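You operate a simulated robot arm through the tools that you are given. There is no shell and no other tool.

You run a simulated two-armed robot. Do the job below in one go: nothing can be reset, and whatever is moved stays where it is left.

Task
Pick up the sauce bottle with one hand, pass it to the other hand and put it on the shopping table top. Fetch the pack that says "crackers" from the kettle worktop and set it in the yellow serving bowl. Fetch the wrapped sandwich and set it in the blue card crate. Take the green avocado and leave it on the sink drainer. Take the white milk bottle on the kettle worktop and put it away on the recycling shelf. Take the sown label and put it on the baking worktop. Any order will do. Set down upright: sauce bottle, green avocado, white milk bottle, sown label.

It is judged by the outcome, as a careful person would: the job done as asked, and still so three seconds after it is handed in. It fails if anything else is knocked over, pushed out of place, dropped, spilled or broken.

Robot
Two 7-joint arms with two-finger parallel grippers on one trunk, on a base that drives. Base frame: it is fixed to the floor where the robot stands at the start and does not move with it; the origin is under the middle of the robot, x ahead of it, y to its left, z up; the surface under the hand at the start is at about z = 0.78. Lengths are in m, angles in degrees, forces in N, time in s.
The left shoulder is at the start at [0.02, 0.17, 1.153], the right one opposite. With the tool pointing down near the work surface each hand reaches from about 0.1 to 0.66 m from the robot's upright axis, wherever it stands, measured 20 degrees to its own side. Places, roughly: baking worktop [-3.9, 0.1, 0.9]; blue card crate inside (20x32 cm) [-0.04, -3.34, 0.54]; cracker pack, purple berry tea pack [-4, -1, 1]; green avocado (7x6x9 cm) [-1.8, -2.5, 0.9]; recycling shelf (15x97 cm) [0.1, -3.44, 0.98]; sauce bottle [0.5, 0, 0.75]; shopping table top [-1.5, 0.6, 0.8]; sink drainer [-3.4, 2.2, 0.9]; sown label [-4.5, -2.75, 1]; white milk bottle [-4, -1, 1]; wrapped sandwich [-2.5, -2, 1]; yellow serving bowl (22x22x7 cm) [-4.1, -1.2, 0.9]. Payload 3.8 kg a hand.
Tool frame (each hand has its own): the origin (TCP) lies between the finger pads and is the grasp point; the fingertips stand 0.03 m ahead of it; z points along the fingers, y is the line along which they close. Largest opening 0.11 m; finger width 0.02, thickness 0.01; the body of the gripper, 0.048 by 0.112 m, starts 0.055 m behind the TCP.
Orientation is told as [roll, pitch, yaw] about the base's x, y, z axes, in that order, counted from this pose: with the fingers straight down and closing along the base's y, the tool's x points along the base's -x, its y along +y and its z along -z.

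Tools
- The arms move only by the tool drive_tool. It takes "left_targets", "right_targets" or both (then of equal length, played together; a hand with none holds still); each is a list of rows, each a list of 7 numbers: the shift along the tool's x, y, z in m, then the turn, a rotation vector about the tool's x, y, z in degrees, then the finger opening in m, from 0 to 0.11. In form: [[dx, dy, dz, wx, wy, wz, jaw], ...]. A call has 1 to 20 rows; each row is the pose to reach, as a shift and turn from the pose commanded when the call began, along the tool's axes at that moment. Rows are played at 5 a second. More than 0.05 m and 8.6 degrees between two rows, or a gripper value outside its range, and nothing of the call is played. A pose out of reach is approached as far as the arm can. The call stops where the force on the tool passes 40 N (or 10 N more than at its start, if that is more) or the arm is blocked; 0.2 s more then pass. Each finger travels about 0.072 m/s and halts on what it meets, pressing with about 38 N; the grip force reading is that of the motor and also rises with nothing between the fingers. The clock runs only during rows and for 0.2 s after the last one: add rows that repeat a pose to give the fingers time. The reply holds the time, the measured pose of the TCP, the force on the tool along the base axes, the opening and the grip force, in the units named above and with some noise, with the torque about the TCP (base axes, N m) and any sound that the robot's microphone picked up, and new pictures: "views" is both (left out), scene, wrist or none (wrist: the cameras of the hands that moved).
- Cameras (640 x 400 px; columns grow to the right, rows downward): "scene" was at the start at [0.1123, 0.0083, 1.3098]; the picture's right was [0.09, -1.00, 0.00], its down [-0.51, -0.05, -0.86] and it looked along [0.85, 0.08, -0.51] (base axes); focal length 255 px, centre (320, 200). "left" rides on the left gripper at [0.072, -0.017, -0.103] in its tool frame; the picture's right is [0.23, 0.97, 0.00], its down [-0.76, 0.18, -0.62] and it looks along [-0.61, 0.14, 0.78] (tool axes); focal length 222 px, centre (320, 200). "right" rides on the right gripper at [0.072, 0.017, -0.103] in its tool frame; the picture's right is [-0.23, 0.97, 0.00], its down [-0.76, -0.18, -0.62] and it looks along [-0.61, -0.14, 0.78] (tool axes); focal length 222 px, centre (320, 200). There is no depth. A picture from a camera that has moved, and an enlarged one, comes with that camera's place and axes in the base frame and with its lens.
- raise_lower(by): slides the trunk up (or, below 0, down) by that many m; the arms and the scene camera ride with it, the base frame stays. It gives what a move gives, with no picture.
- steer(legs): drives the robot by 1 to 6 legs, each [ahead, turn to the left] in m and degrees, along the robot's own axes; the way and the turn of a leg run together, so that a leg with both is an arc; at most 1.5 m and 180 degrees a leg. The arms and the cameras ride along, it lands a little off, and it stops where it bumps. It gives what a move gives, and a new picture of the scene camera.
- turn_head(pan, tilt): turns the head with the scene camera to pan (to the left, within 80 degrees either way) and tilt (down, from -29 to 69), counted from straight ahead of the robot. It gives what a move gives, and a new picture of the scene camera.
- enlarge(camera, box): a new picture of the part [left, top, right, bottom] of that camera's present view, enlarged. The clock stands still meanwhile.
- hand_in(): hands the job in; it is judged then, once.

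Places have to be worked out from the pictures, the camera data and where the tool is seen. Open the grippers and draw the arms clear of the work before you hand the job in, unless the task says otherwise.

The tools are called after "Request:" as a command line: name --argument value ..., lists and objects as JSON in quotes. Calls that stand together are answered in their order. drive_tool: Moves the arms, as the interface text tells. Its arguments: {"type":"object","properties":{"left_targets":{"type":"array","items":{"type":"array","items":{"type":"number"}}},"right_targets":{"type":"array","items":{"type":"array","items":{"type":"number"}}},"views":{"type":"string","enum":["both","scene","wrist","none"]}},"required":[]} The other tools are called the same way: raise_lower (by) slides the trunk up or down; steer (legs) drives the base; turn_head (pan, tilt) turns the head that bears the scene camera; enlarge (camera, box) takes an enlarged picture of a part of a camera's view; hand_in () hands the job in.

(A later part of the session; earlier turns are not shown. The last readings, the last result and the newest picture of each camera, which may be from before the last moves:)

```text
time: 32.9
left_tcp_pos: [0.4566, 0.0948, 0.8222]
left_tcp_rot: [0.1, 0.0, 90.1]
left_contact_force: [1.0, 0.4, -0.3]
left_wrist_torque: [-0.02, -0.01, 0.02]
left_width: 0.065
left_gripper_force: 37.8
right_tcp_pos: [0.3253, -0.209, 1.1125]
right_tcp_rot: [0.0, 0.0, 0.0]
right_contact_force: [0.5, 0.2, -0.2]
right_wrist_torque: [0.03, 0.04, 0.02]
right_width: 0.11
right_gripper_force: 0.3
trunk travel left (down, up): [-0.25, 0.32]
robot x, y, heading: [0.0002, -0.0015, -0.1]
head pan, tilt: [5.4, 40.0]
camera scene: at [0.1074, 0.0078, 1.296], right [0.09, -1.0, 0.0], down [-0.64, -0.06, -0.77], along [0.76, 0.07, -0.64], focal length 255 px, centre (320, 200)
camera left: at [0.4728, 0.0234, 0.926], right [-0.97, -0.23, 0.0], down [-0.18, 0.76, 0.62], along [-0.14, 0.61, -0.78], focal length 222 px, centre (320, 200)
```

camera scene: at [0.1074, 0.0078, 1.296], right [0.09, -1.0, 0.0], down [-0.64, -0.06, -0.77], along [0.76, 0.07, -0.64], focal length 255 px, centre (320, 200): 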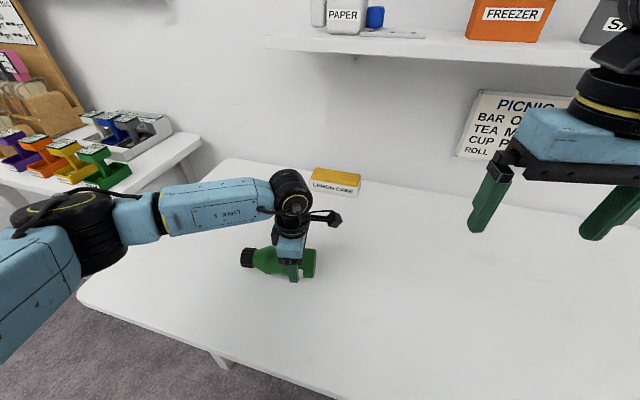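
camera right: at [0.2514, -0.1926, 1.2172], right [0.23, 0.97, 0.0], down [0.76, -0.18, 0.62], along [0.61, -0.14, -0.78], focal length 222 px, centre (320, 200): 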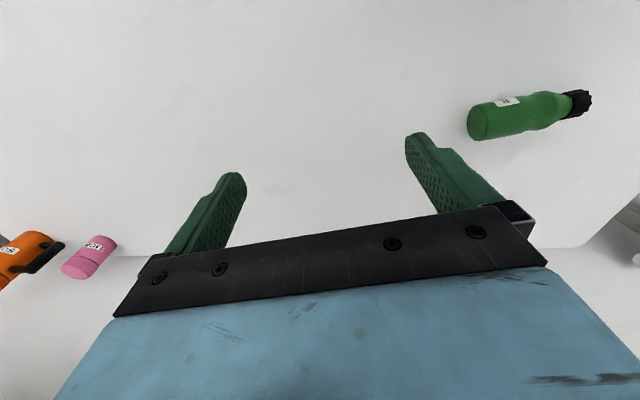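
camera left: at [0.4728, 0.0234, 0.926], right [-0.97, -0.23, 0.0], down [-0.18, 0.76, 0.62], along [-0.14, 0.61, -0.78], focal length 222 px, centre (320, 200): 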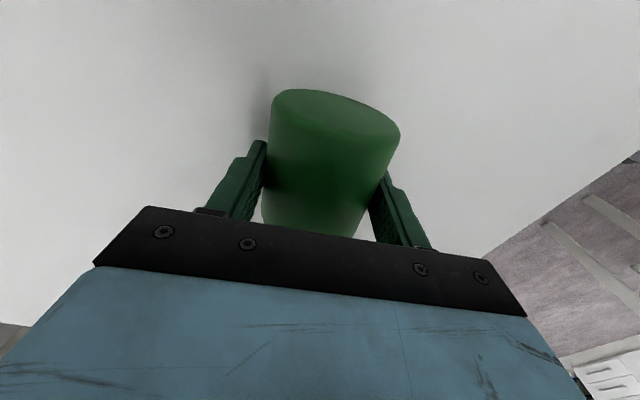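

Gripped at 6.5 cm. I lift it 0.15 m and turn the hand back to yaw 0 so that the cap points forward.

Request:
drive_tool --left_targets '[[0, 0, -0.03, 0, 0, 0, 0.05], [0, 0, -0.06, 0, 0, 0, 0.05], [0, 0, -0.1, 0, 0, 0, 0.05], [0, 0, -0.14, 0, 0, 0, 0.05], [0, 0, -0.16, 0, 0, 7.5, 0.05], [0, 0, -0.16, 0, 0, 15, 0.05], [0, 0, -0.16, 0, 0, 22.5, 0.05], [0, 0, -0.16, 0, 0, 30, 0.05], [0, 0, -0.16, 0, 0, 37.5, 0.05], [0, 0, -0.16, 0, 0, 45, 0.05], [0, 0, -0.16, 0, 0, 52.5, 0.05], [0, 0, -0.16, 0, 0, 60, 0.05], [0, 0, -0.16, 0, 0, 67.5, 0.05], [0, 0, -0.16, 0, 0, 75, 0.05], [0, 0, -0.16, 0, 0, 82.5, 0.05], [0, 0, -0.16, 0, 0, 90, 0.05], [0, 0, -0.16, 0, 0, 90, 0.05]]'

```text
time: 36.5
left_tcp_pos: [0.4568, 0.0948, 0.9821]
left_tcp_rot: [-0.1, 0.0, -0.2]
left_contact_force: [-0.1, 0.1, -0.7]
left_wrist_torque: [-0.02, 0.02, 0.02]
left_width: 0.0643
left_gripper_force: 38.4
right_tcp_pos: [0.3235, -0.2083, 1.1128]
right_tcp_rot: [0.0, 0.1, 0.0]
right_contact_force: [0.0, 0.0, -0.2]
right_wrist_torque: [0.02, 0.0, 0.01]
right_width: 0.1102
right_gripper_force: 0.1
trunk travel left (down, up): [-0.25, 0.32]
robot x, y, heading: [0.0015, 0.0007, 0.1]
head pan, tilt: [5.4, 40.0]
camera scene: at [0.1074, 0.0078, 1.296], right [0.09, -1.0, 0.0], down [-0.64, -0.06, -0.77], along [0.76, 0.07, -0.64], focal length 255 px, centre (320, 200)
camera left: at [0.3844, 0.0792, 1.086], right [-0.23, 0.97, 0.0], down [0.76, 0.18, 0.62], along [0.61, 0.14, -0.78], focal length 222 px, centre (320, 200)
```

scene: 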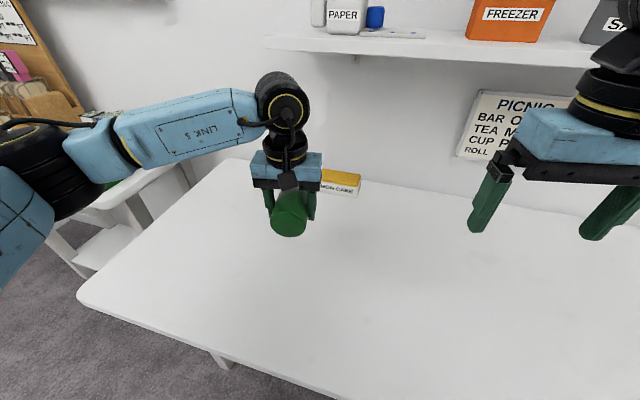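
left: 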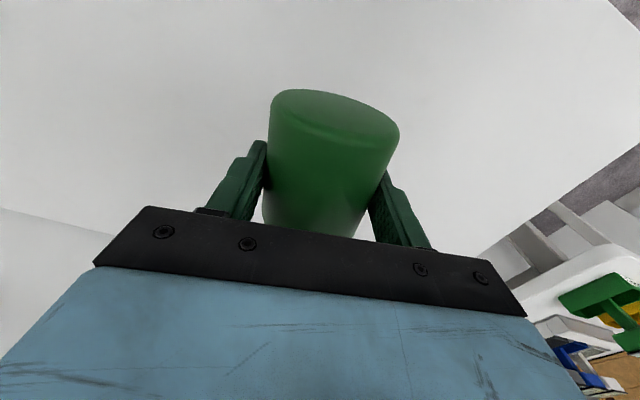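

Now I pitch the left hand forward by 90° to bring the bottle upright, moving it slightly forward to keep clear of the body.

Request:
drive_tool --left_targets '[[-0.006, -0.003, 0, 0, -7.5, 0, 0.05], [-0.012, -0.006, 0, 0, -15, 0, 0.05], [-0.018, -0.009, 0, 0, -22.5, 0, 0.05], [-0.024, -0.012, 0, 0, -30, 0, 0.05], [-0.03, -0.015, 0, 0, -37.5, 0, 0.05], [-0.036, -0.018, 0, 0, -45, 0, 0.05], [-0.042, -0.021, 0, 0, -52.5, 0, 0.05], [-0.048, -0.024, 0, 0, -60, 0, 0.05], [-0.054, -0.027, 0, 0, -67.5, 0, 0.05], [-0.06, -0.03, 0, 0, -75, 0, 0.05], [-0.06, -0.035, 0, 0, -82.5, 0, 0.05], [-0.06, -0.035, 0, 0, -90, 0, 0.05], [-0.06, -0.035, 0, 0, -90, 0, 0.05]]'

```text
time: 39.3
left_tcp_pos: [0.5131, 0.0467, 0.9901]
left_tcp_rot: [-33.3, -89.9, 33.6]
left_contact_force: [-0.8, -0.1, -0.4]
left_wrist_torque: [-0.02, 0.02, 0.0]
left_width: 0.0643
left_gripper_force: 38.0
left hand out of reach, approached as far as the arm can: row 12, 13
right_tcp_pos: [0.3233, -0.2081, 1.1124]
right_tcp_rot: [0.0, 0.1, 0.0]
right_contact_force: [-0.2, -0.1, -0.1]
right_wrist_torque: [-0.01, -0.01, -0.03]
right_width: 0.11
right_gripper_force: 0.2
trunk travel left (down, up): [-0.25, 0.32]
robot x, y, heading: [0.0029, -0.0007, -0.1]
head pan, tilt: [5.4, 40.0]
camera scene: at [0.1075, 0.0082, 1.296], right [0.09, -1.0, 0.0], down [-0.64, -0.06, -0.77], along [0.76, 0.07, -0.64], focal length 255 px, centre (320, 200)
camera left: at [0.4089, 0.0312, 0.9188], right [-0.01, 0.97, -0.23], down [-0.62, 0.17, 0.76], along [0.78, 0.15, 0.61], focal length 222 px, centre (320, 200)
```

scene: 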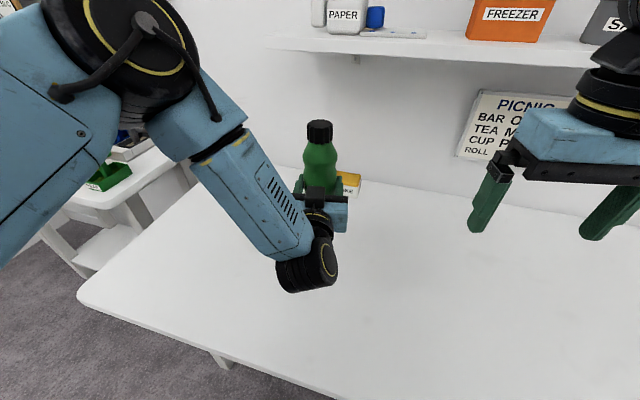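
left: 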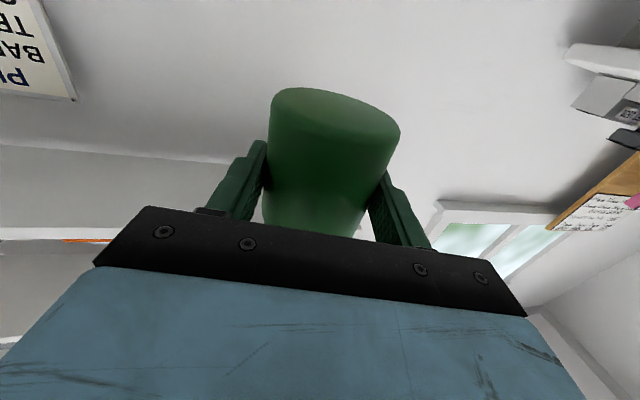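

The bottle stands upright in the left hand. I zoom in to locate the cap before the right hand takes it.

Request:
enlarge --camera "scene" --box '[260, 100, 380, 200]'

```text
4.00 times, centred on (320, 150) of scene
camera zoom: at [0.1075, 0.0082, 1.296], right [0.09, -1.0, 0.0], down [-0.64, -0.06, -0.77], along [0.76, 0.07, -0.64], focal length 1020 px, centre (320, 400)
```

zoom: 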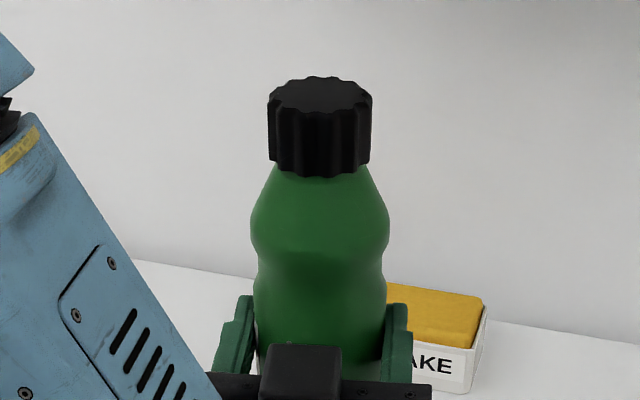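

Cap: centre (0.523, 0.047), from z 1.090 to 1.117. The right hand rises, moves above it and halts there.

Request:
drive_tool --right_targets '[[0, 0, -0.03, 0, 0, 0, 0.11], [0, 0, -0.063, 0, 0, 0, 0.11], [-0.025, 0.035, -0.063, 0, 0, 0, 0.11], [-0.05, 0.07, -0.063, 0, 0, 0, 0.11], [-0.08, 0.105, -0.063, 0, 0, 0, 0.11], [-0.11, 0.14, -0.063, 0, 0, 0, 0.11], [-0.14, 0.175, -0.063, 0, 0, 0, 0.11], [-0.17, 0.21, -0.063, 0, 0, 0, 0.11], [-0.19, 0.24, -0.063, 0, 0, 0, 0.11], [-0.2, 0.255, -0.063, 0, 0, 0, 0.11], [-0.2, 0.255, -0.063, 0, 0, 0, 0.11]]'

```text
time: 41.7
left_tcp_pos: [0.5116, 0.0466, 0.9908]
left_tcp_rot: [4.2, -89.8, -3.8]
left_contact_force: [1.0, -0.4, -1.1]
left_wrist_torque: [0.02, 0.03, -0.01]
left_width: 0.0642
left_gripper_force: 38.0
right_tcp_pos: [0.5245, 0.0467, 1.1755]
right_tcp_rot: [0.0, -0.1, 0.0]
right_contact_force: [0.2, -0.2, 0.2]
right_wrist_torque: [0.02, -0.01, 0.03]
right_width: 0.1099
right_gripper_force: 0.1
trunk travel left (down, up): [-0.25, 0.32]
robot x, y, heading: [-0.0005, -0.0004, 0.2]
head pan, tilt: [5.4, 40.0]
camera scene: at [0.1076, 0.0073, 1.296], right [0.09, -1.0, 0.0], down [-0.64, -0.06, -0.77], along [0.76, 0.07, -0.64], focal length 255 px, centre (320, 200)
camera right: at [0.4521, 0.0627, 1.28], right [0.23, 0.97, 0.0], down [0.76, -0.18, 0.62], along [0.61, -0.14, -0.78], focal length 222 px, centre (320, 200)
```

scene: 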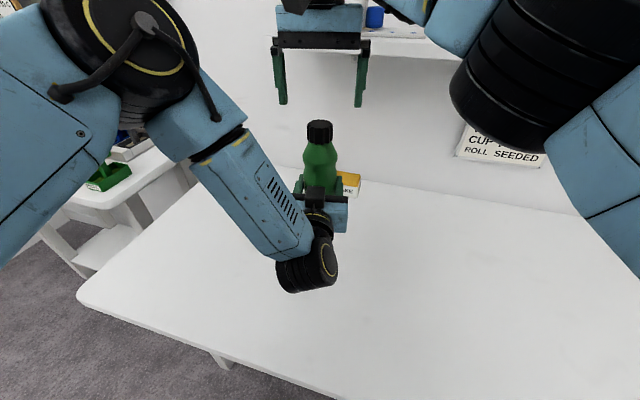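
right: 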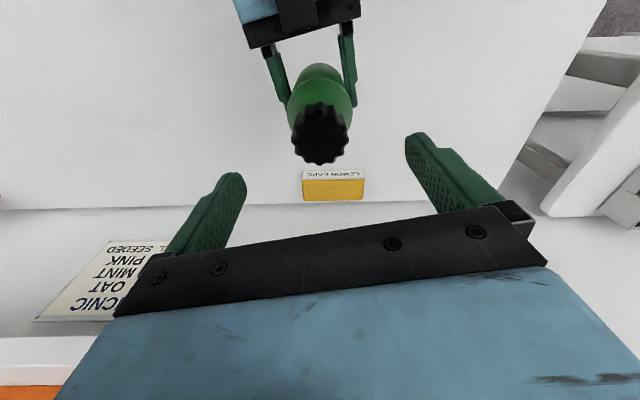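

The cap is well centred under the right hand. I descend 5.5 cm.

Request:
drive_tool --right_targets '[[0.002, 0, 0.02, 0, 0, 0, 0.11], [0.003, 0, 0.04, 0, 0, 0, 0.11], [0.003, 0, 0.055, 0, 0, 0, 0.11], [0.003, 0, 0.055, 0, 0, 0, 0.11]]'

Request:
enlarge --camera "scene" --box '[260, 80, 380, 180]'

Request:
enlarge --camera "right" --box '[180, 60, 480, 260]'

```text
time: 42.7
left_tcp_pos: [0.5115, 0.0473, 0.99]
left_tcp_rot: [-1.2, -89.7, 1.5]
left_contact_force: [-0.3, -0.2, -1.4]
left_wrist_torque: [0.02, 0.0, -0.02]
left_width: 0.0644
left_gripper_force: 38.0
right_tcp_pos: [0.5202, 0.0472, 1.1196]
right_tcp_rot: [-0.1, -0.1, 0.1]
right_contact_force: [0.0, 0.8, 0.1]
right_wrist_torque: [0.0, 0.02, 0.01]
right_width: 0.1101
right_gripper_force: 0.1
trunk travel left (down, up): [-0.25, 0.32]
robot x, y, heading: [0.0016, 0.0017, 0.1]
head pan, tilt: [5.4, 40.0]
camera scene: at [0.1073, 0.0079, 1.296], right [0.09, -1.0, 0.0], down [-0.64, -0.06, -0.77], along [0.76, 0.07, -0.64], focal length 255 px, centre (320, 200)
camera right: at [0.4481, 0.0632, 1.2249], right [0.23, 0.97, 0.0], down [0.76, -0.18, 0.62], along [0.61, -0.14, -0.78], focal length 222 px, centre (320, 200)
```

scene: 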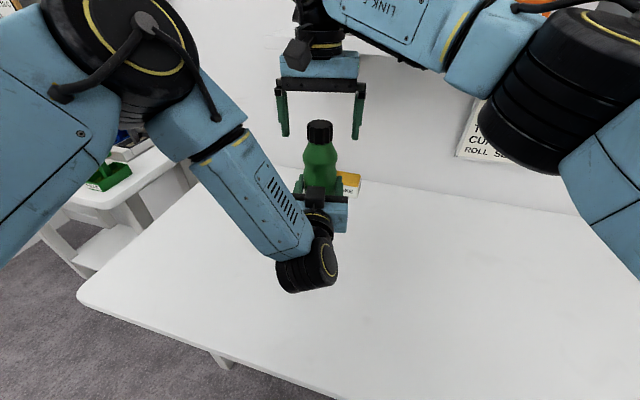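
right: 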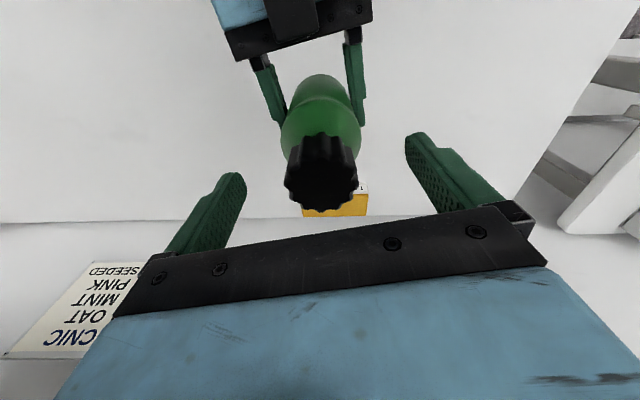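

```text
4.00 times, centred on (320, 130) of scene
camera zoom: at [0.1073, 0.0079, 1.296], right [0.09, -1.0, 0.0], down [-0.64, -0.06, -0.77], along [0.76, 0.07, -0.64], focal length 1020 px, centre (320, 480)
```

zoom: 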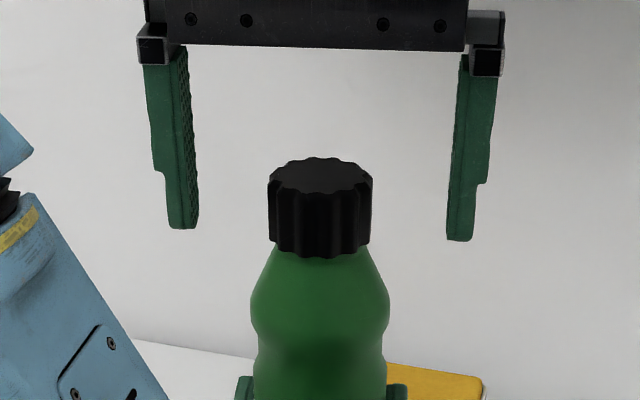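

```text
2.00 times, centred on (330, 160) of right
camera zoom: at [0.4481, 0.0632, 1.2249], right [0.23, 0.97, 0.0], down [0.76, -0.18, 0.62], along [0.61, -0.14, -0.78], focal length 444 px, centre (300, 280)
```

zoom: 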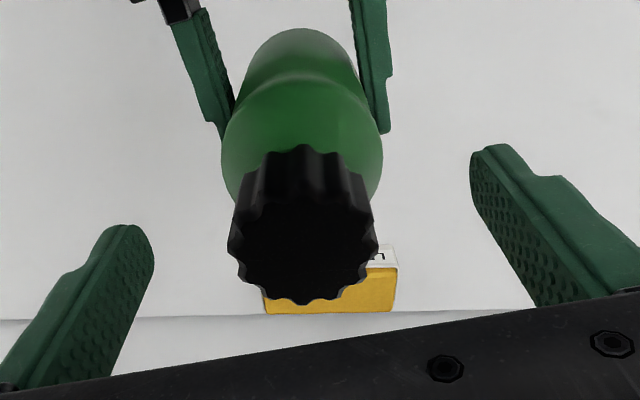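

The fingertips reach exactly the lower rim of the cap and it is centred within 3 mm. I close the right fingers.

Request:
drive_tool --right_targets '[[-0.002, 0, 0, 0, 0, 0, 0.085], [-0.002, 0, 0, 0, 0, 0, 0.06], [-0.002, 0, 0, 0, 0, 0, 0.04], [-0.002, 0, 0, 0, 0, 0, 0.02], [-0.002, 0, 0, 0, 0, 0, 0.02], [-0.002, 0, 0, 0, 0, 0, 0.02]]'

Request:
enlarge --camera "scene" --box '[260, 80, 380, 180]'

```text
time: 44.1
left_tcp_pos: [0.5122, 0.0477, 0.9905]
left_tcp_rot: [2.4, -89.8, -2.1]
left_contact_force: [-1.1, -2.2, -1.0]
left_wrist_torque: [0.28, -0.03, -0.03]
left_width: 0.0645
left_gripper_force: 37.8
right_tcp_pos: [0.5234, 0.0464, 1.1204]
right_tcp_rot: [0.1, 0.0, 0.0]
right_contact_force: [1.5, 3.2, 0.4]
right_wrist_torque: [0.06, 0.02, 0.01]
right_width: 0.0422
right_gripper_force: 38.3
trunk travel left (down, up): [-0.25, 0.32]
robot x, y, heading: [-0.0037, 0.0016, 0.0]
head pan, tilt: [5.4, 40.0]
camera scene: at [0.1074, 0.0078, 1.296], right [0.09, -1.0, 0.0], down [-0.64, -0.06, -0.77], along [0.76, 0.07, -0.64], focal length 255 px, centre (320, 200)
camera right: at [0.45, 0.0631, 1.2251], right [0.23, 0.97, 0.0], down [0.76, -0.18, 0.62], along [0.61, -0.14, -0.78], focal length 222 px, centre (320, 200)
```

scene: 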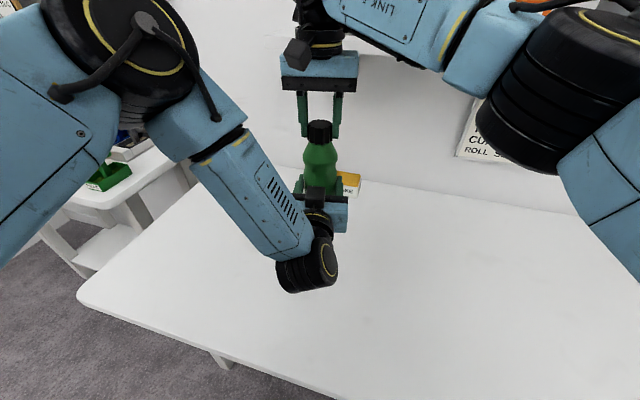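
right: 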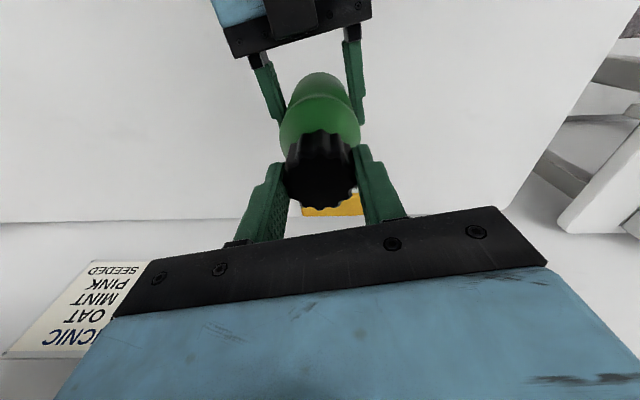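

```text
4.00 times, centred on (320, 130) of scene
camera zoom: at [0.1074, 0.0078, 1.296], right [0.09, -1.0, 0.0], down [-0.64, -0.06, -0.77], along [0.76, 0.07, -0.64], focal length 1020 px, centre (320, 480)
```

zoom: 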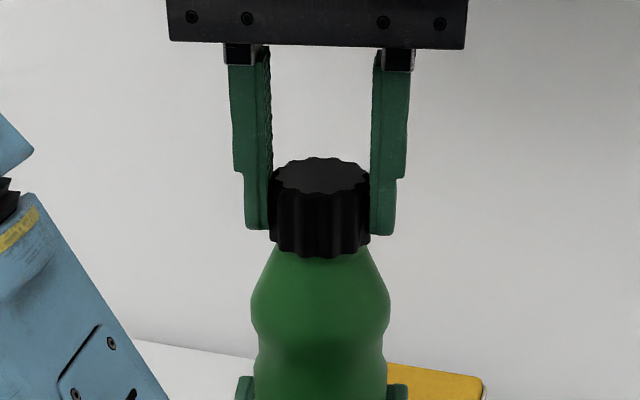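

The right hand grips the whole cap. I open the left fingers only, with nothing else moving.

Request:
drive_tool --left_targets '[[0, 0, 0, 0, 0, 0, 0.08], [0, 0, 0, 0, 0, 0, 0.11], [0, 0, 0, 0, 0, 0, 0.11], [0, 0, 0, 0, 0, 0, 0.11]]' --views "scene"

Request:
enlarge --camera "scene" --box '[240, 80, 400, 300]'

```text
time: 45.1
left_tcp_pos: [0.5123, 0.046, 0.9901]
left_tcp_rot: [-2.1, -89.9, 2.4]
left_contact_force: [-0.2, 0.5, -0.5]
left_wrist_torque: [0.01, -0.01, -0.03]
left_width: 0.11
left_gripper_force: 0.1
right_tcp_pos: [0.5233, 0.0468, 1.1195]
right_tcp_rot: [0.1, 0.1, 0.0]
right_contact_force: [0.5, 0.0, -0.7]
right_wrist_torque: [0.01, 0.01, 0.01]
right_width: 0.0424
right_gripper_force: 37.9
trunk travel left (down, up): [-0.25, 0.32]
robot x, y, heading: [-0.0021, 0.0, -0.0]
head pan, tilt: [5.4, 40.0]
camera scene: at [0.1074, 0.0078, 1.296], right [0.09, -1.0, 0.0], down [-0.64, -0.06, -0.77], along [0.76, 0.07, -0.64], focal length 255 px, centre (320, 200)
```

scene: 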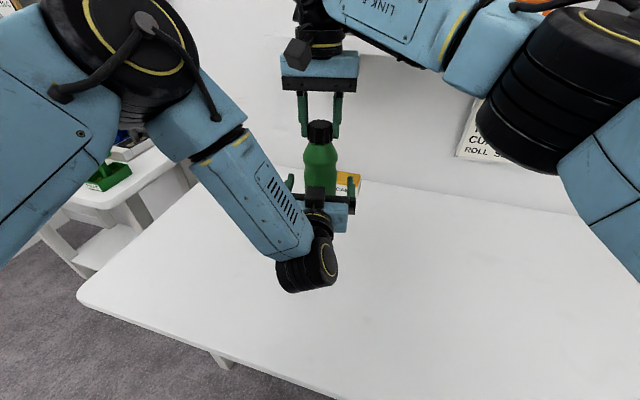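

```text
1.82 times, centred on (320, 190) of scene
camera zoom: at [0.1074, 0.0078, 1.296], right [0.09, -1.0, 0.0], down [-0.64, -0.06, -0.77], along [0.76, 0.07, -0.64], focal length 464 px, centre (320, 218)
```

zoom: 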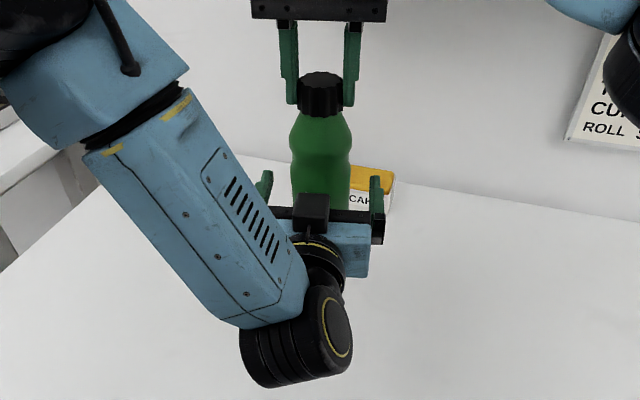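

The bottle hangs steadily from the right hand. I now raise the right hand 5.5 cm so that the bottle leaves the open left fingers upward.

Request:
drive_tool --right_targets '[[0, 0, -0.015, 0, 0, 0, 0.02], [0, 0, -0.03, 0, 0, 0, 0.02], [0, 0, -0.045, 0, 0, 0, 0.02], [0, 0, -0.06, 0, 0, 0, 0.02], [0, 0, -0.06, 0, 0, 0, 0.02]]' --views "scene"

```text
time: 46.3
left_tcp_pos: [0.5125, 0.0481, 0.9908]
left_tcp_rot: [2.1, -89.8, -1.8]
left_contact_force: [0.5, -0.7, 0.2]
left_wrist_torque: [-0.01, -0.01, 0.0]
left_width: 0.11
left_gripper_force: 0.1
right_tcp_pos: [0.5249, 0.0476, 1.1795]
right_tcp_rot: [-0.1, 0.0, 0.1]
right_contact_force: [-0.2, 0.4, -1.1]
right_wrist_torque: [-0.01, -0.01, 0.01]
right_width: 0.0425
right_gripper_force: 38.0
trunk travel left (down, up): [-0.25, 0.32]
robot x, y, heading: [0.0027, -0.0009, -0.0]
head pan, tilt: [5.4, 40.0]
camera scene: at [0.1076, 0.0076, 1.296], right [0.09, -1.0, 0.0], down [-0.64, -0.06, -0.77], along [0.76, 0.07, -0.64], focal length 255 px, centre (320, 200)
```

scene: 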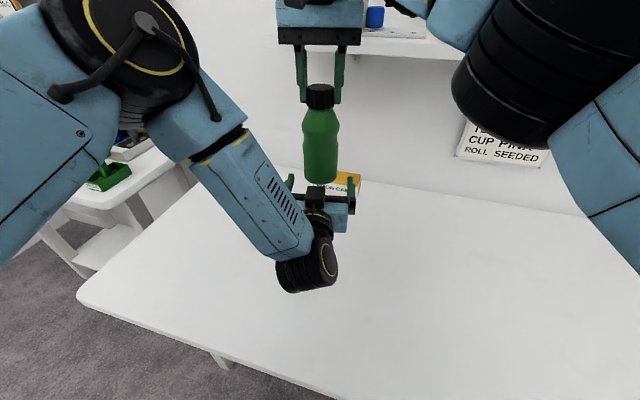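

The bottle is clear above the left hand. I raise it a little more and carry it to the right, away from the left hand.

Request:
drive_tool --right_targets '[[0, 0, -0.012, 0, 0, 0, 0.02], [0, -0.005, -0.022, 0, 0, 0, 0.02], [0, -0.03, -0.025, 0, 0, 0, 0.02], [0, -0.06, -0.025, 0, 0, 0, 0.02], [0, -0.09, -0.025, 0, 0, 0, 0.02], [0.02, -0.12, -0.025, 0, 0, 0, 0.02], [0.04, -0.15, -0.025, 0, 0, 0, 0.02], [0.06, -0.18, -0.025, 0, 0, 0, 0.02], [0.09, -0.21, -0.025, 0, 0, 0, 0.02], [0.12, -0.24, -0.025, 0, 0, 0, 0.02], [0.14, -0.26, -0.025, 0, 0, 0, 0.02], [0.14, -0.26, -0.025, 0, 0, 0, 0.02]]' --views "scene"

```text
time: 48.9
left_tcp_pos: [0.5116, 0.0473, 0.9906]
left_tcp_rot: [-2.6, -89.8, 2.8]
left_contact_force: [-0.9, 0.4, 0.2]
left_wrist_torque: [-0.02, -0.02, -0.01]
left_width: 0.1101
left_gripper_force: 0.1
right_tcp_pos: [0.3844, -0.2129, 1.2045]
right_tcp_rot: [0.0, -0.1, 0.0]
right_contact_force: [0.2, 0.1, -0.3]
right_wrist_torque: [0.04, -0.04, -0.03]
right_width: 0.0425
right_gripper_force: 37.7
trunk travel left (down, up): [-0.25, 0.32]
robot x, y, heading: [0.0009, 0.0021, 0.1]
head pan, tilt: [5.4, 40.0]
camera scene: at [0.1076, 0.008, 1.296], right [0.09, -1.0, 0.0], down [-0.64, -0.06, -0.77], along [0.76, 0.07, -0.64], focal length 255 px, centre (320, 200)
```

scene: 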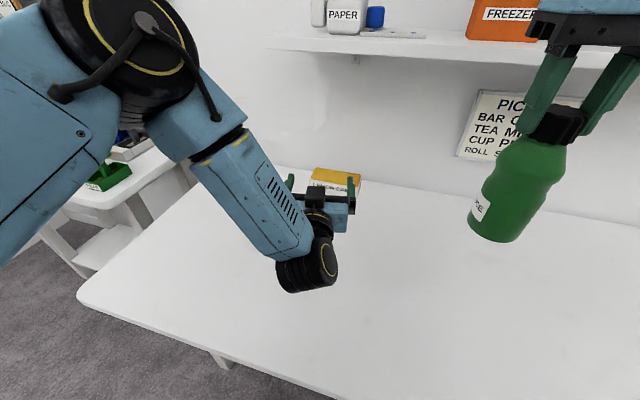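

The bottle is in the right hand, safe. I now unwind the left hand back to straight down and to its side.

Request:
drive_tool --left_targets '[[-0.01, 0.01, 0, 0, 7.5, 0, 0.11], [-0.02, 0.02, 0, 0, 15, 0, 0.11], [-0.03, 0.03, -0.01, 0, 22.5, 0, 0.11], [-0.04, 0.045, -0.02, 0, 30, 0, 0.11], [-0.05, 0.06, -0.03, 0, 37.5, 0, 0.11], [-0.06, 0.075, -0.04, 0, 45, 0, 0.11], [-0.07, 0.09, -0.055, 0, 52.5, 0, 0.11], [-0.08, 0.105, -0.07, 0, 60, 0, 0.11], [-0.09, 0.12, -0.085, 0, 67.5, 0, 0.11], [-0.1, 0.135, -0.1, 0, 75, 0, 0.11], [-0.11, 0.15, -0.115, 0, 82.5, 0, 0.11], [-0.11, 0.15, -0.13, 0, 90, 0, 0.11], [-0.11, 0.15, -0.13, 0, 90, 0, 0.11]]' --views "scene"

```text
time: 51.7
left_tcp_pos: [0.3815, 0.1983, 1.1001]
left_tcp_rot: [-0.1, 0.1, 0.0]
left_contact_force: [-0.8, -1.0, -0.5]
left_wrist_torque: [-0.01, -0.02, -0.02]
left_width: 0.1097
left_gripper_force: 0.1
right_tcp_pos: [0.3838, -0.2115, 1.206]
right_tcp_rot: [0.0, 0.1, 0.0]
right_contact_force: [0.9, 0.2, -1.5]
right_wrist_torque: [-0.02, 0.05, 0.03]
right_width: 0.0423
right_gripper_force: 38.3
trunk travel left (down, up): [-0.25, 0.32]
robot x, y, heading: [0.0027, -0.0006, 0.1]
head pan, tilt: [5.4, 40.0]
camera scene: at [0.1072, 0.0078, 1.296], right [0.09, -1.0, 0.0], down [-0.64, -0.06, -0.77], along [0.76, 0.07, -0.64], focal length 255 px, centre (320, 200)
```

scene: 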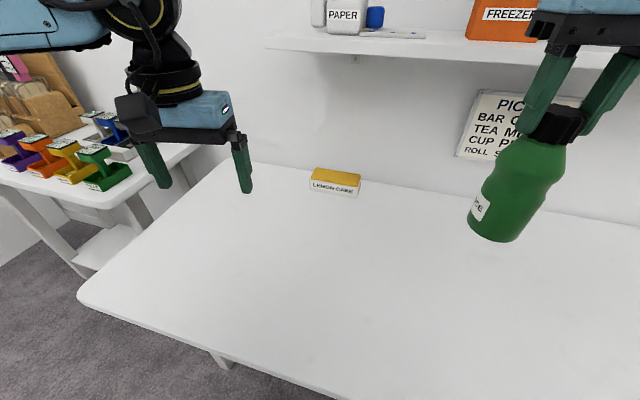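

Both arms are compact. I back off 0.4 m from the table and then look around to learn the layout.

Request:
steer --legs '[[-0.4, 0]]'

Request:
turn_head --pan 80 --tilt 15

Request:
turn_head --pan -80 --tilt 15

```text
time: 54.2
left_tcp_pos: [-0.0127, 0.1991, 1.1002]
left_tcp_rot: [0.1, 0.0, 0.5]
left_contact_force: [0.1, 0.5, -0.6]
left_wrist_torque: [0.0, 0.0, -0.03]
left_width: 0.1098
left_gripper_force: 0.0
right_tcp_pos: [-0.0095, -0.211, 1.2061]
right_tcp_rot: [0.0, 0.1, 0.3]
right_contact_force: [-0.3, 0.3, -0.2]
right_wrist_torque: [0.04, -0.02, -0.02]
right_width: 0.0425
right_gripper_force: 37.9
trunk travel left (down, up): [-0.25, 0.32]
robot x, y, heading: [-0.3947, 0.0033, 0.4]
head pan, tilt: [5.4, 40.0]
camera scene: at [-0.2867, 0.0072, 1.2961], right [0.1, -0.99, 0.0], down [-0.64, -0.06, -0.77], along [0.76, 0.08, -0.64], focal length 255 px, centre (320, 200)
```

scene: 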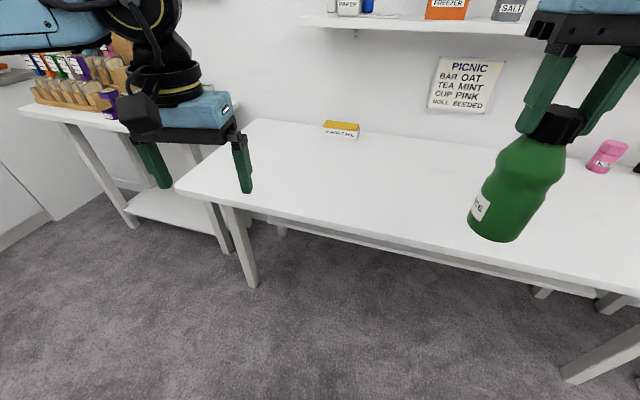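

```text
time: 55.7
left_tcp_pos: [-0.0123, 0.1997, 1.1003]
left_tcp_rot: [0.0, 0.0, 0.4]
left_contact_force: [-1.2, 0.1, 0.4]
left_wrist_torque: [0.01, 0.02, 0.01]
left_width: 0.11
left_gripper_force: 0.1
right_tcp_pos: [-0.0084, -0.2098, 1.2045]
right_tcp_rot: [0.0, 0.0, 0.4]
right_contact_force: [-0.1, 0.0, -1.2]
right_wrist_torque: [0.01, 0.03, -0.02]
right_width: 0.0422
right_gripper_force: 38.1
trunk travel left (down, up): [-0.25, 0.32]
robot x, y, heading: [-0.393, 0.0036, 0.0]
head pan, tilt: [80.0, 15.0]
camera scene: at [-0.3549, 0.0908, 1.3356], right [0.99, -0.17, 0.0], down [-0.04, -0.26, -0.97], along [0.16, 0.95, -0.26], focal length 255 px, centre (320, 200)
```

scene: 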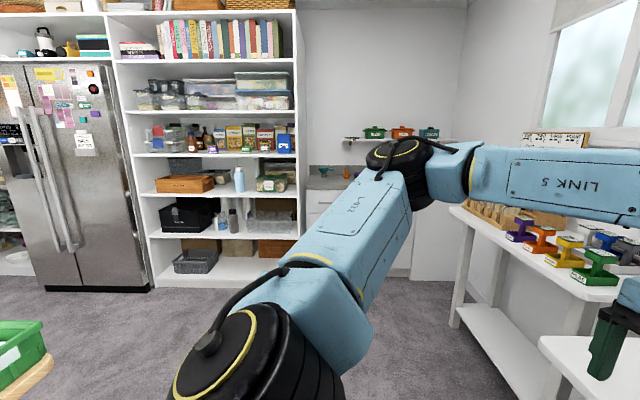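

```text
time: 58.1
left_tcp_pos: [-0.0124, 0.1991, 1.1009]
left_tcp_rot: [-0.1, 0.0, 0.4]
left_contact_force: [0.2, -0.3, 0.2]
left_wrist_torque: [0.0, 0.02, 0.01]
left_width: 0.1101
left_gripper_force: 0.1
right_tcp_pos: [-0.0085, -0.2118, 1.2057]
right_tcp_rot: [0.0, 0.0, 0.3]
right_contact_force: [0.3, -0.2, -1.5]
right_wrist_torque: [0.0, -0.01, 0.01]
right_width: 0.0423
right_gripper_force: 38.7
trunk travel left (down, up): [-0.25, 0.32]
robot x, y, heading: [-0.3949, -0.0063, 0.0]
head pan, tilt: [-80.0, 15.0]
camera scene: at [-0.3539, -0.0931, 1.3356], right [-0.98, -0.18, 0.0], down [-0.05, 0.25, -0.97], along [0.17, -0.95, -0.26], focal length 255 px, centre (320, 200)
```

scene: 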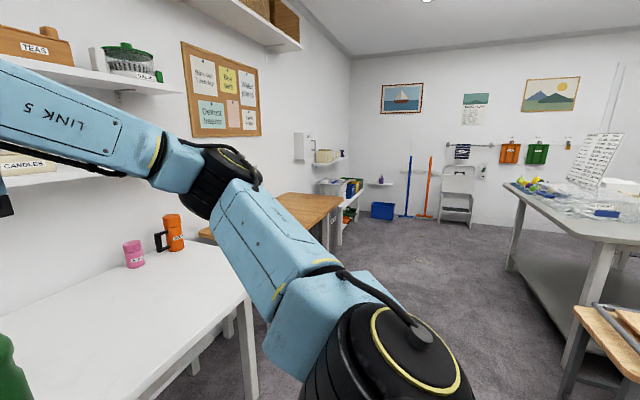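

To the left there's a wooden-topped table with a green crate on it near (−1.0, 0.7), probably the shopping table. I turn left by 120° on the spot and look.

Request:
steer --legs '[[0, 120]]'

Request:
turn_head --pan 15 --tilt 25

Request:
turn_head --pan 75 --tilt 20

```text
time: 63.6
left_tcp_pos: [-0.7633, 0.2184, 1.1004]
left_tcp_rot: [0.0, 0.0, 121.9]
left_contact_force: [0.9, -0.3, -0.1]
left_wrist_torque: [0.0, 0.01, 0.0]
left_width: 0.1101
left_gripper_force: 0.1
right_tcp_pos: [-0.4157, 0.4368, 1.2051]
right_tcp_rot: [-0.1, 0.0, 121.8]
right_contact_force: [0.7, -0.3, -0.3]
right_wrist_torque: [0.02, 0.0, -0.02]
right_width: 0.0427
right_gripper_force: 38.0
trunk travel left (down, up): [-0.25, 0.32]
robot x, y, heading: [-0.395, -0.004, 121.9]
head pan, tilt: [-80.0, 15.0]
camera scene: at [-0.3334, 0.0789, 1.3356], right [0.67, -0.74, 0.0], down [-0.19, -0.17, -0.97], along [0.72, 0.65, -0.26], focal length 255 px, centre (320, 200)
```

scene: 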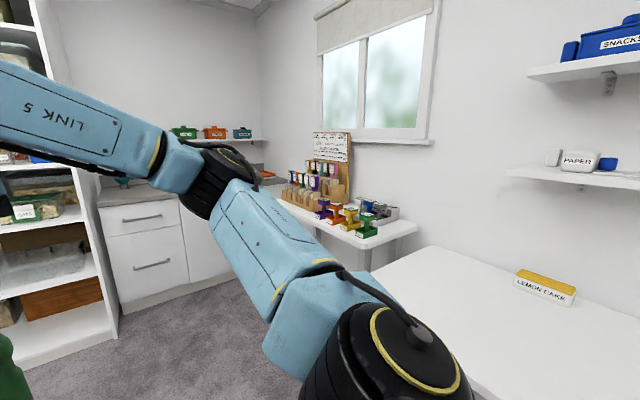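

```text
time: 65.3
left_tcp_pos: [-0.7631, 0.2182, 1.1002]
left_tcp_rot: [-0.1, 0.0, 121.8]
left_contact_force: [0.0, 0.0, 0.0]
left_wrist_torque: [-0.03, -0.01, -0.02]
left_width: 0.1101
left_gripper_force: 0.1
right_tcp_pos: [-0.4159, 0.4369, 1.2055]
right_tcp_rot: [0.0, 0.0, 121.9]
right_contact_force: [-0.5, 0.5, -0.9]
right_wrist_torque: [-0.02, -0.01, -0.02]
right_width: 0.042
right_gripper_force: 37.8
trunk travel left (down, up): [-0.25, 0.32]
robot x, y, heading: [-0.3904, -0.0017, 121.9]
head pan, tilt: [15.0, 25.0]
camera scene: at [-0.4701, 0.0795, 1.3193], right [0.68, 0.73, 0.0], down [0.31, -0.29, -0.91], along [-0.66, 0.62, -0.42], focal length 255 px, centre (320, 200)
```

scene: 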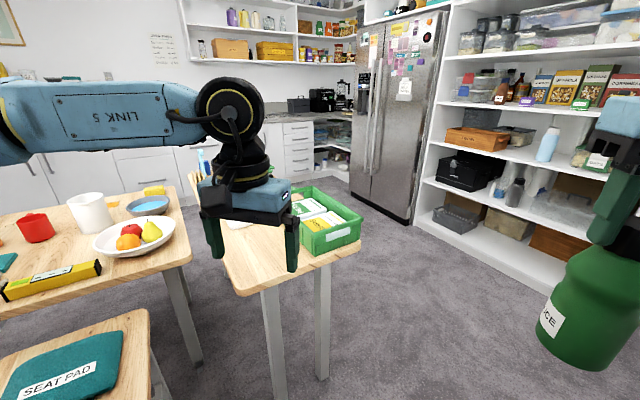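

```text
time: 66.6
left_tcp_pos: [-0.7636, 0.2187, 1.1017]
left_tcp_rot: [0.0, 0.0, 121.9]
left_contact_force: [0.0, -0.1, -0.3]
left_wrist_torque: [0.01, 0.0, 0.02]
left_width: 0.11
left_gripper_force: 0.1
right_tcp_pos: [-0.4162, 0.4367, 1.2045]
right_tcp_rot: [0.1, 0.0, 121.9]
right_contact_force: [-0.9, -0.5, -1.5]
right_wrist_torque: [-0.03, 0.02, 0.0]
right_width: 0.0425
right_gripper_force: 38.1
trunk travel left (down, up): [-0.25, 0.32]
robot x, y, heading: [-0.3968, 0.0016, 121.9]
head pan, tilt: [75.0, 20.0]
camera scene: at [-0.492, -0.0105, 1.3274], right [-0.29, 0.96, 0.0], down [0.33, 0.1, -0.94], along [-0.9, -0.27, -0.34], focal length 255 px, centre (320, 200)
```

scene: 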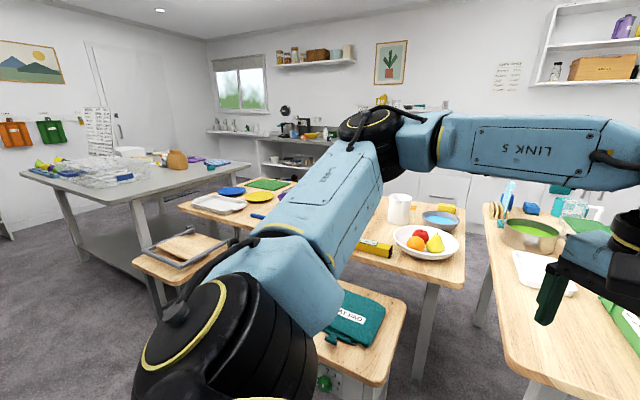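

The narrow wooden table ahead (near end about x = −1.0, y from 0.27 to 0.72) carries a green crate, a pot and a board; its near-left end corner looks free. I drive closer and face it squarely.

Request:
steer --legs '[[0.3, 0], [0, 58]]'

Request:
turn_head --pan -15 --tilt 35

```text
time: 71.2
left_tcp_pos: [-0.9342, 0.0562, 1.1009]
left_tcp_rot: [0.0, 0.0, 179.9]
left_contact_force: [0.0, -0.2, 0.3]
left_wrist_torque: [0.0, 0.01, 0.01]
left_width: 0.11
left_gripper_force: 0.2
right_tcp_pos: [-0.9358, 0.4669, 1.2044]
right_tcp_rot: [0.0, 0.0, 179.8]
right_contact_force: [-0.1, -0.4, -1.0]
right_wrist_torque: [0.0, 0.01, -0.01]
right_width: 0.0424
right_gripper_force: 37.9
trunk travel left (down, up): [-0.25, 0.32]
robot x, y, heading: [-0.5508, 0.2543, 179.8]
head pan, tilt: [75.0, 20.0]
camera scene: at [-0.5955, 0.1639, 1.3274], right [-0.97, 0.26, 0.0], down [0.09, 0.33, -0.94], along [-0.24, -0.91, -0.34], focal length 255 px, centre (320, 200)
```

scene: 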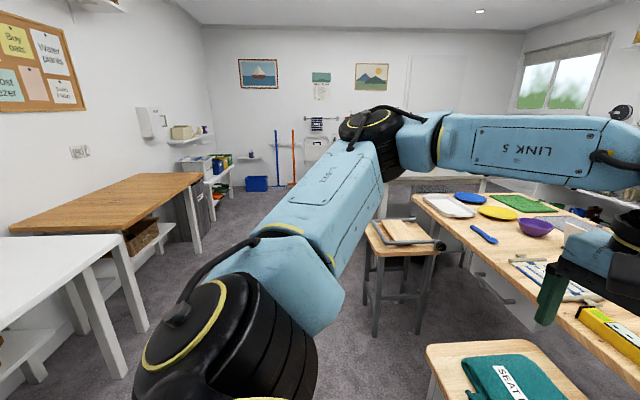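

```text
time: 72.9
left_tcp_pos: [-0.9345, 0.0562, 1.0994]
left_tcp_rot: [0.0, 0.0, 180.1]
left_contact_force: [0.1, -0.4, -0.6]
left_wrist_torque: [0.04, 0.01, -0.02]
left_width: 0.1101
left_gripper_force: 0.0
right_tcp_pos: [-0.9346, 0.4663, 1.204]
right_tcp_rot: [-0.1, 0.0, 179.8]
right_contact_force: [-0.2, -0.4, -2.4]
right_wrist_torque: [0.04, 0.02, 0.0]
right_width: 0.0425
right_gripper_force: 37.8
trunk travel left (down, up): [-0.25, 0.32]
robot x, y, heading: [-0.5545, 0.2534, 180.2]
head pan, tilt: [-15.0, 35.0]
camera scene: at [-0.6563, 0.2769, 1.3036], right [0.26, 0.97, 0.0], down [0.55, -0.15, -0.82], along [-0.79, 0.21, -0.57], focal length 255 px, centre (320, 200)
```

scene: 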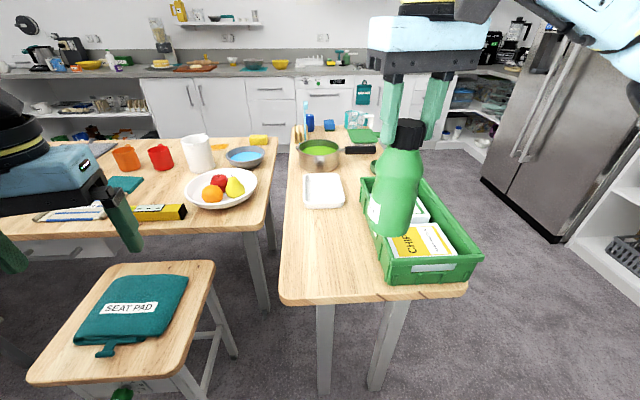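

The free patch of table top is around (−1.12, 0.40), between the crate and the left edge. I move the bottle over (−1.10, 0.395) and lower it part-way.

Request:
drive_tool --right_targets '[[-0.03, 0.012, 0, 0, 0, 0, 0.02], [-0.06, 0.024, 0, 0, 0, 0, 0.02], [-0.09, 0.036, 0, 0, 0, 0, 0.02], [-0.12, 0.05, 0.0, 0, 0, 0, 0.02], [-0.15, 0.065, 0.02, 0, 0, 0, 0.02], [-0.165, 0.071, 0.05, 0, 0, 0, 0.02], [-0.165, 0.071, 0.09, 0, 0, 0, 0.02], [-0.165, 0.071, 0.13, 0, 0, 0, 0.02], [-0.165, 0.071, 0.17, 0, 0, 0, 0.02], [-0.165, 0.071, 0.2, 0, 0, 0, 0.02], [-0.165, 0.071, 0.2, 0, 0, 0, 0.02]]'

Request:
enlarge --camera "scene" --box '[240, 120, 480, 320]'

```text
time: 75.3
left_tcp_pos: [-0.9354, 0.0554, 1.1004]
left_tcp_rot: [-0.1, -0.1, 180.0]
left_contact_force: [0.7, 0.0, -0.1]
left_wrist_torque: [-0.01, -0.01, -0.01]
left_width: 0.11
left_gripper_force: 0.0
right_tcp_pos: [-1.0969, 0.3984, 1.0049]
right_tcp_rot: [0.0, 0.0, 180.0]
right_contact_force: [0.0, -0.1, -1.4]
right_wrist_torque: [-0.02, -0.07, -0.02]
right_width: 0.0421
right_gripper_force: 38.2
trunk travel left (down, up): [-0.25, 0.32]
robot x, y, heading: [-0.5495, 0.255, 180.0]
head pan, tilt: [-15.0, 35.0]
camera scene: at [-0.6562, 0.2769, 1.3036], right [0.26, 0.97, 0.0], down [0.55, -0.15, -0.82], along [-0.79, 0.21, -0.57], focal length 255 px, centre (320, 200)
camera right: at [-1.0263, 0.3801, 1.1094], right [-0.23, -0.97, 0.0], down [-0.76, 0.18, 0.62], along [-0.61, 0.14, -0.78], focal length 222 px, centre (320, 200)
```

scene: 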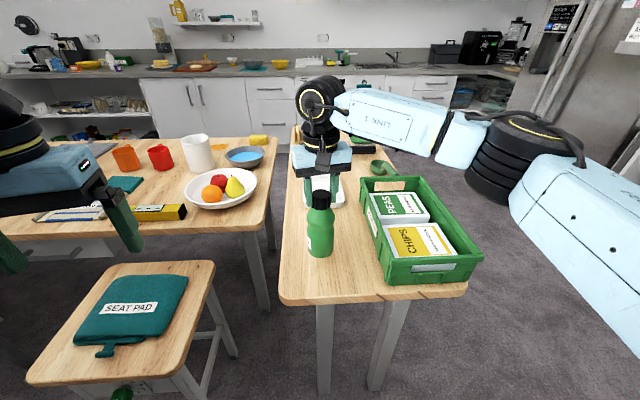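
right: 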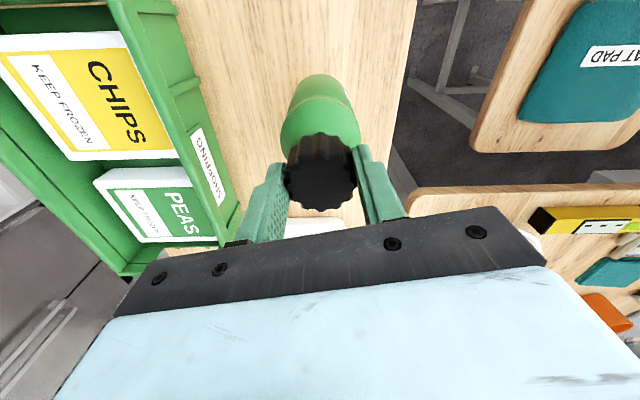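

```text
2.00 times, centred on (360, 220) of scene
camera zoom: at [-0.6562, 0.2769, 1.3036], right [0.26, 0.97, 0.0], down [0.55, -0.15, -0.82], along [-0.79, 0.21, -0.57], focal length 510 px, centre (240, 160)
```

zoom: 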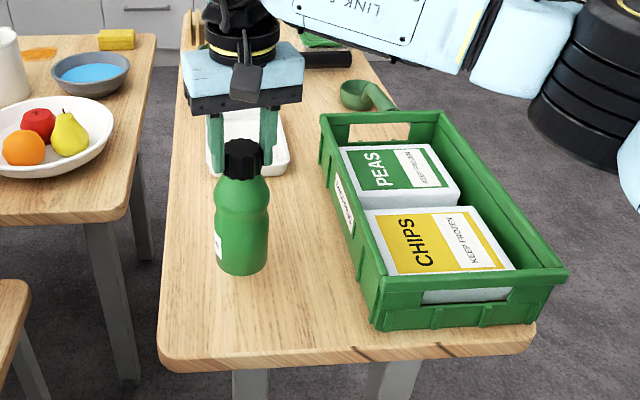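

The crate is marked "SHOPPING", so this is the right table. I lower the bottle step by step, watching the force.

Request:
drive_tool --right_targets '[[0, 0, 0.012, 0, 0, 0, 0.02], [0, 0, 0.022, 0, 0, 0, 0.02], [0, 0, 0.027, 0, 0, 0, 0.02], [0, 0, 0.027, 0, 0, 0, 0.02]]' --views "none"

```text
time: 76.3
left_tcp_pos: [-0.9342, 0.0561, 1.0994]
left_tcp_rot: [0.0, 0.1, 180.0]
left_contact_force: [-0.2, 0.1, 0.2]
left_wrist_torque: [-0.02, -0.02, -0.02]
left_width: 0.1099
left_gripper_force: 0.1
right_tcp_pos: [-1.099, 0.3964, 0.9787]
right_tcp_rot: [0.0, 0.0, 179.9]
right_contact_force: [0.3, 1.0, -0.3]
right_wrist_torque: [0.02, -0.01, 0.02]
right_width: 0.0425
right_gripper_force: 37.9
trunk travel left (down, up): [-0.25, 0.32]
robot x, y, heading: [-0.5499, 0.2564, 179.9]
head pan, tilt: [-15.0, 35.0]
```

Request:
drive_tool --right_targets '[[0, 0, 0.003, 0, 0, 0, 0.02], [0, 0, 0.006, 0, 0, 0, 0.02], [0, 0, 0.006, 0, 0, 0, 0.02]]' --views "none"

Request:
enlarge --camera "scene" --box '[280, 170, 360, 270]'

```text
time: 77.1
left_tcp_pos: [-0.9339, 0.0567, 1.0999]
left_tcp_rot: [0.0, 0.1, 180.0]
left_contact_force: [0.2, -0.4, 0.4]
left_wrist_torque: [0.02, 0.0, 0.03]
left_width: 0.1103
left_gripper_force: 0.0
right_tcp_pos: [-1.1002, 0.3961, 0.9733]
right_tcp_rot: [0.0, 0.0, 179.9]
right_contact_force: [-0.1, -0.7, 0.4]
right_wrist_torque: [0.01, 0.0, -0.03]
right_width: 0.0425
right_gripper_force: 37.9
trunk travel left (down, up): [-0.25, 0.32]
robot x, y, heading: [-0.5517, 0.2517, 179.5]
head pan, tilt: [-15.0, 35.0]
```

```text
4.00 times, centred on (320, 220) of scene
camera zoom: at [-0.6561, 0.2769, 1.3036], right [0.26, 0.97, 0.0], down [0.55, -0.15, -0.82], along [-0.79, 0.21, -0.57], focal length 1020 px, centre (320, 120)
```

zoom: 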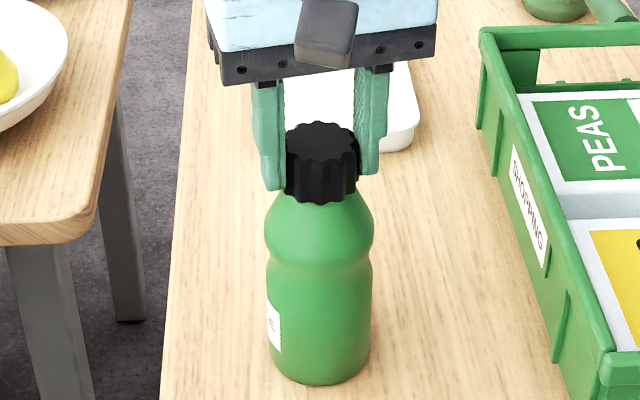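

Request:
drive_tool --right_targets '[[0, 0, 0.002, 0, 0, 0, 0.02], [0, 0, 0.004, 0, 0, 0, 0.02], [0, 0, 0.004, 0, 0, 0, 0.02]]' --views "none"

```text
time: 77.9
left_tcp_pos: [-0.9319, 0.0548, 1.1014]
left_tcp_rot: [-0.1, 0.0, 180.0]
left_contact_force: [-0.3, 0.4, -0.1]
left_wrist_torque: [0.01, 0.03, 0.0]
left_width: 0.1099
left_gripper_force: 0.1
right_tcp_pos: [-1.0988, 0.3954, 0.9728]
right_tcp_rot: [0.2, -0.4, 179.8]
right_contact_force: [1.8, 3.4, 31.7]
right_wrist_torque: [0.36, -0.34, -0.02]
right_width: 0.0423
right_gripper_force: 37.9
trunk travel left (down, up): [-0.25, 0.32]
robot x, y, heading: [-0.5535, 0.254, 179.8]
head pan, tilt: [-15.0, 35.0]
```

The bottle rests on the table (31 N up). I ease up by 3 mm, open the fingers and rise.

Request:
drive_tool --right_targets '[[0, 0, -0.003, 0, 0, 0, 0.02], [0, 0, -0.003, 0, 0, 0, 0.06], [0, 0, -0.003, 0, 0, 0, 0.1], [0, 0, -0.003, 0, 0, 0, 0.1], [0, 0, -0.02, 0, 0, 0, 0.1], [0, 0, -0.06, 0, 0, 0, 0.1], [0, 0, -0.1, 0, 0, 0, 0.1], [0, 0, -0.15, 0, 0, 0, 0.1], [0, 0, -0.2, 0, 0, 0, 0.1]]' --views "scene"

```text
time: 79.9
left_tcp_pos: [-0.9334, 0.0568, 1.1]
left_tcp_rot: [-0.1, 0.0, 180.0]
left_contact_force: [0.0, 0.2, -0.3]
left_wrist_torque: [0.02, 0.02, 0.0]
left_width: 0.11
left_gripper_force: 0.2
right_tcp_pos: [-1.1009, 0.3967, 1.1693]
right_tcp_rot: [0.0, 0.0, 180.0]
right_contact_force: [-0.6, -0.2, 0.0]
right_wrist_torque: [0.04, 0.04, -0.01]
right_width: 0.0999
right_gripper_force: 0.1
trunk travel left (down, up): [-0.25, 0.32]
robot x, y, heading: [-0.5527, 0.2553, 180.0]
head pan, tilt: [-15.0, 35.0]
camera scene: at [-0.6557, 0.2764, 1.3037], right [0.26, 0.97, 0.0], down [0.55, -0.15, -0.82], along [-0.79, 0.21, -0.57], focal length 255 px, centre (320, 200)
```

scene: 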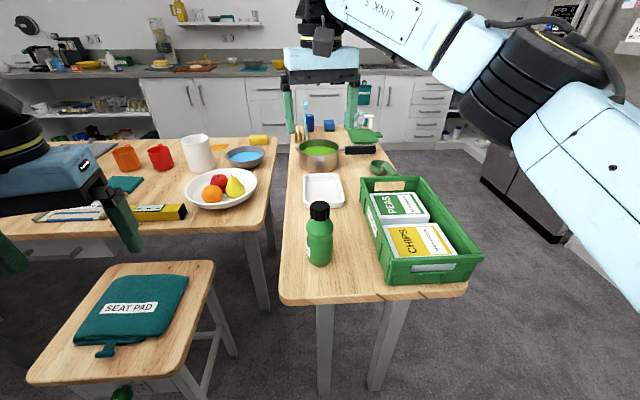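

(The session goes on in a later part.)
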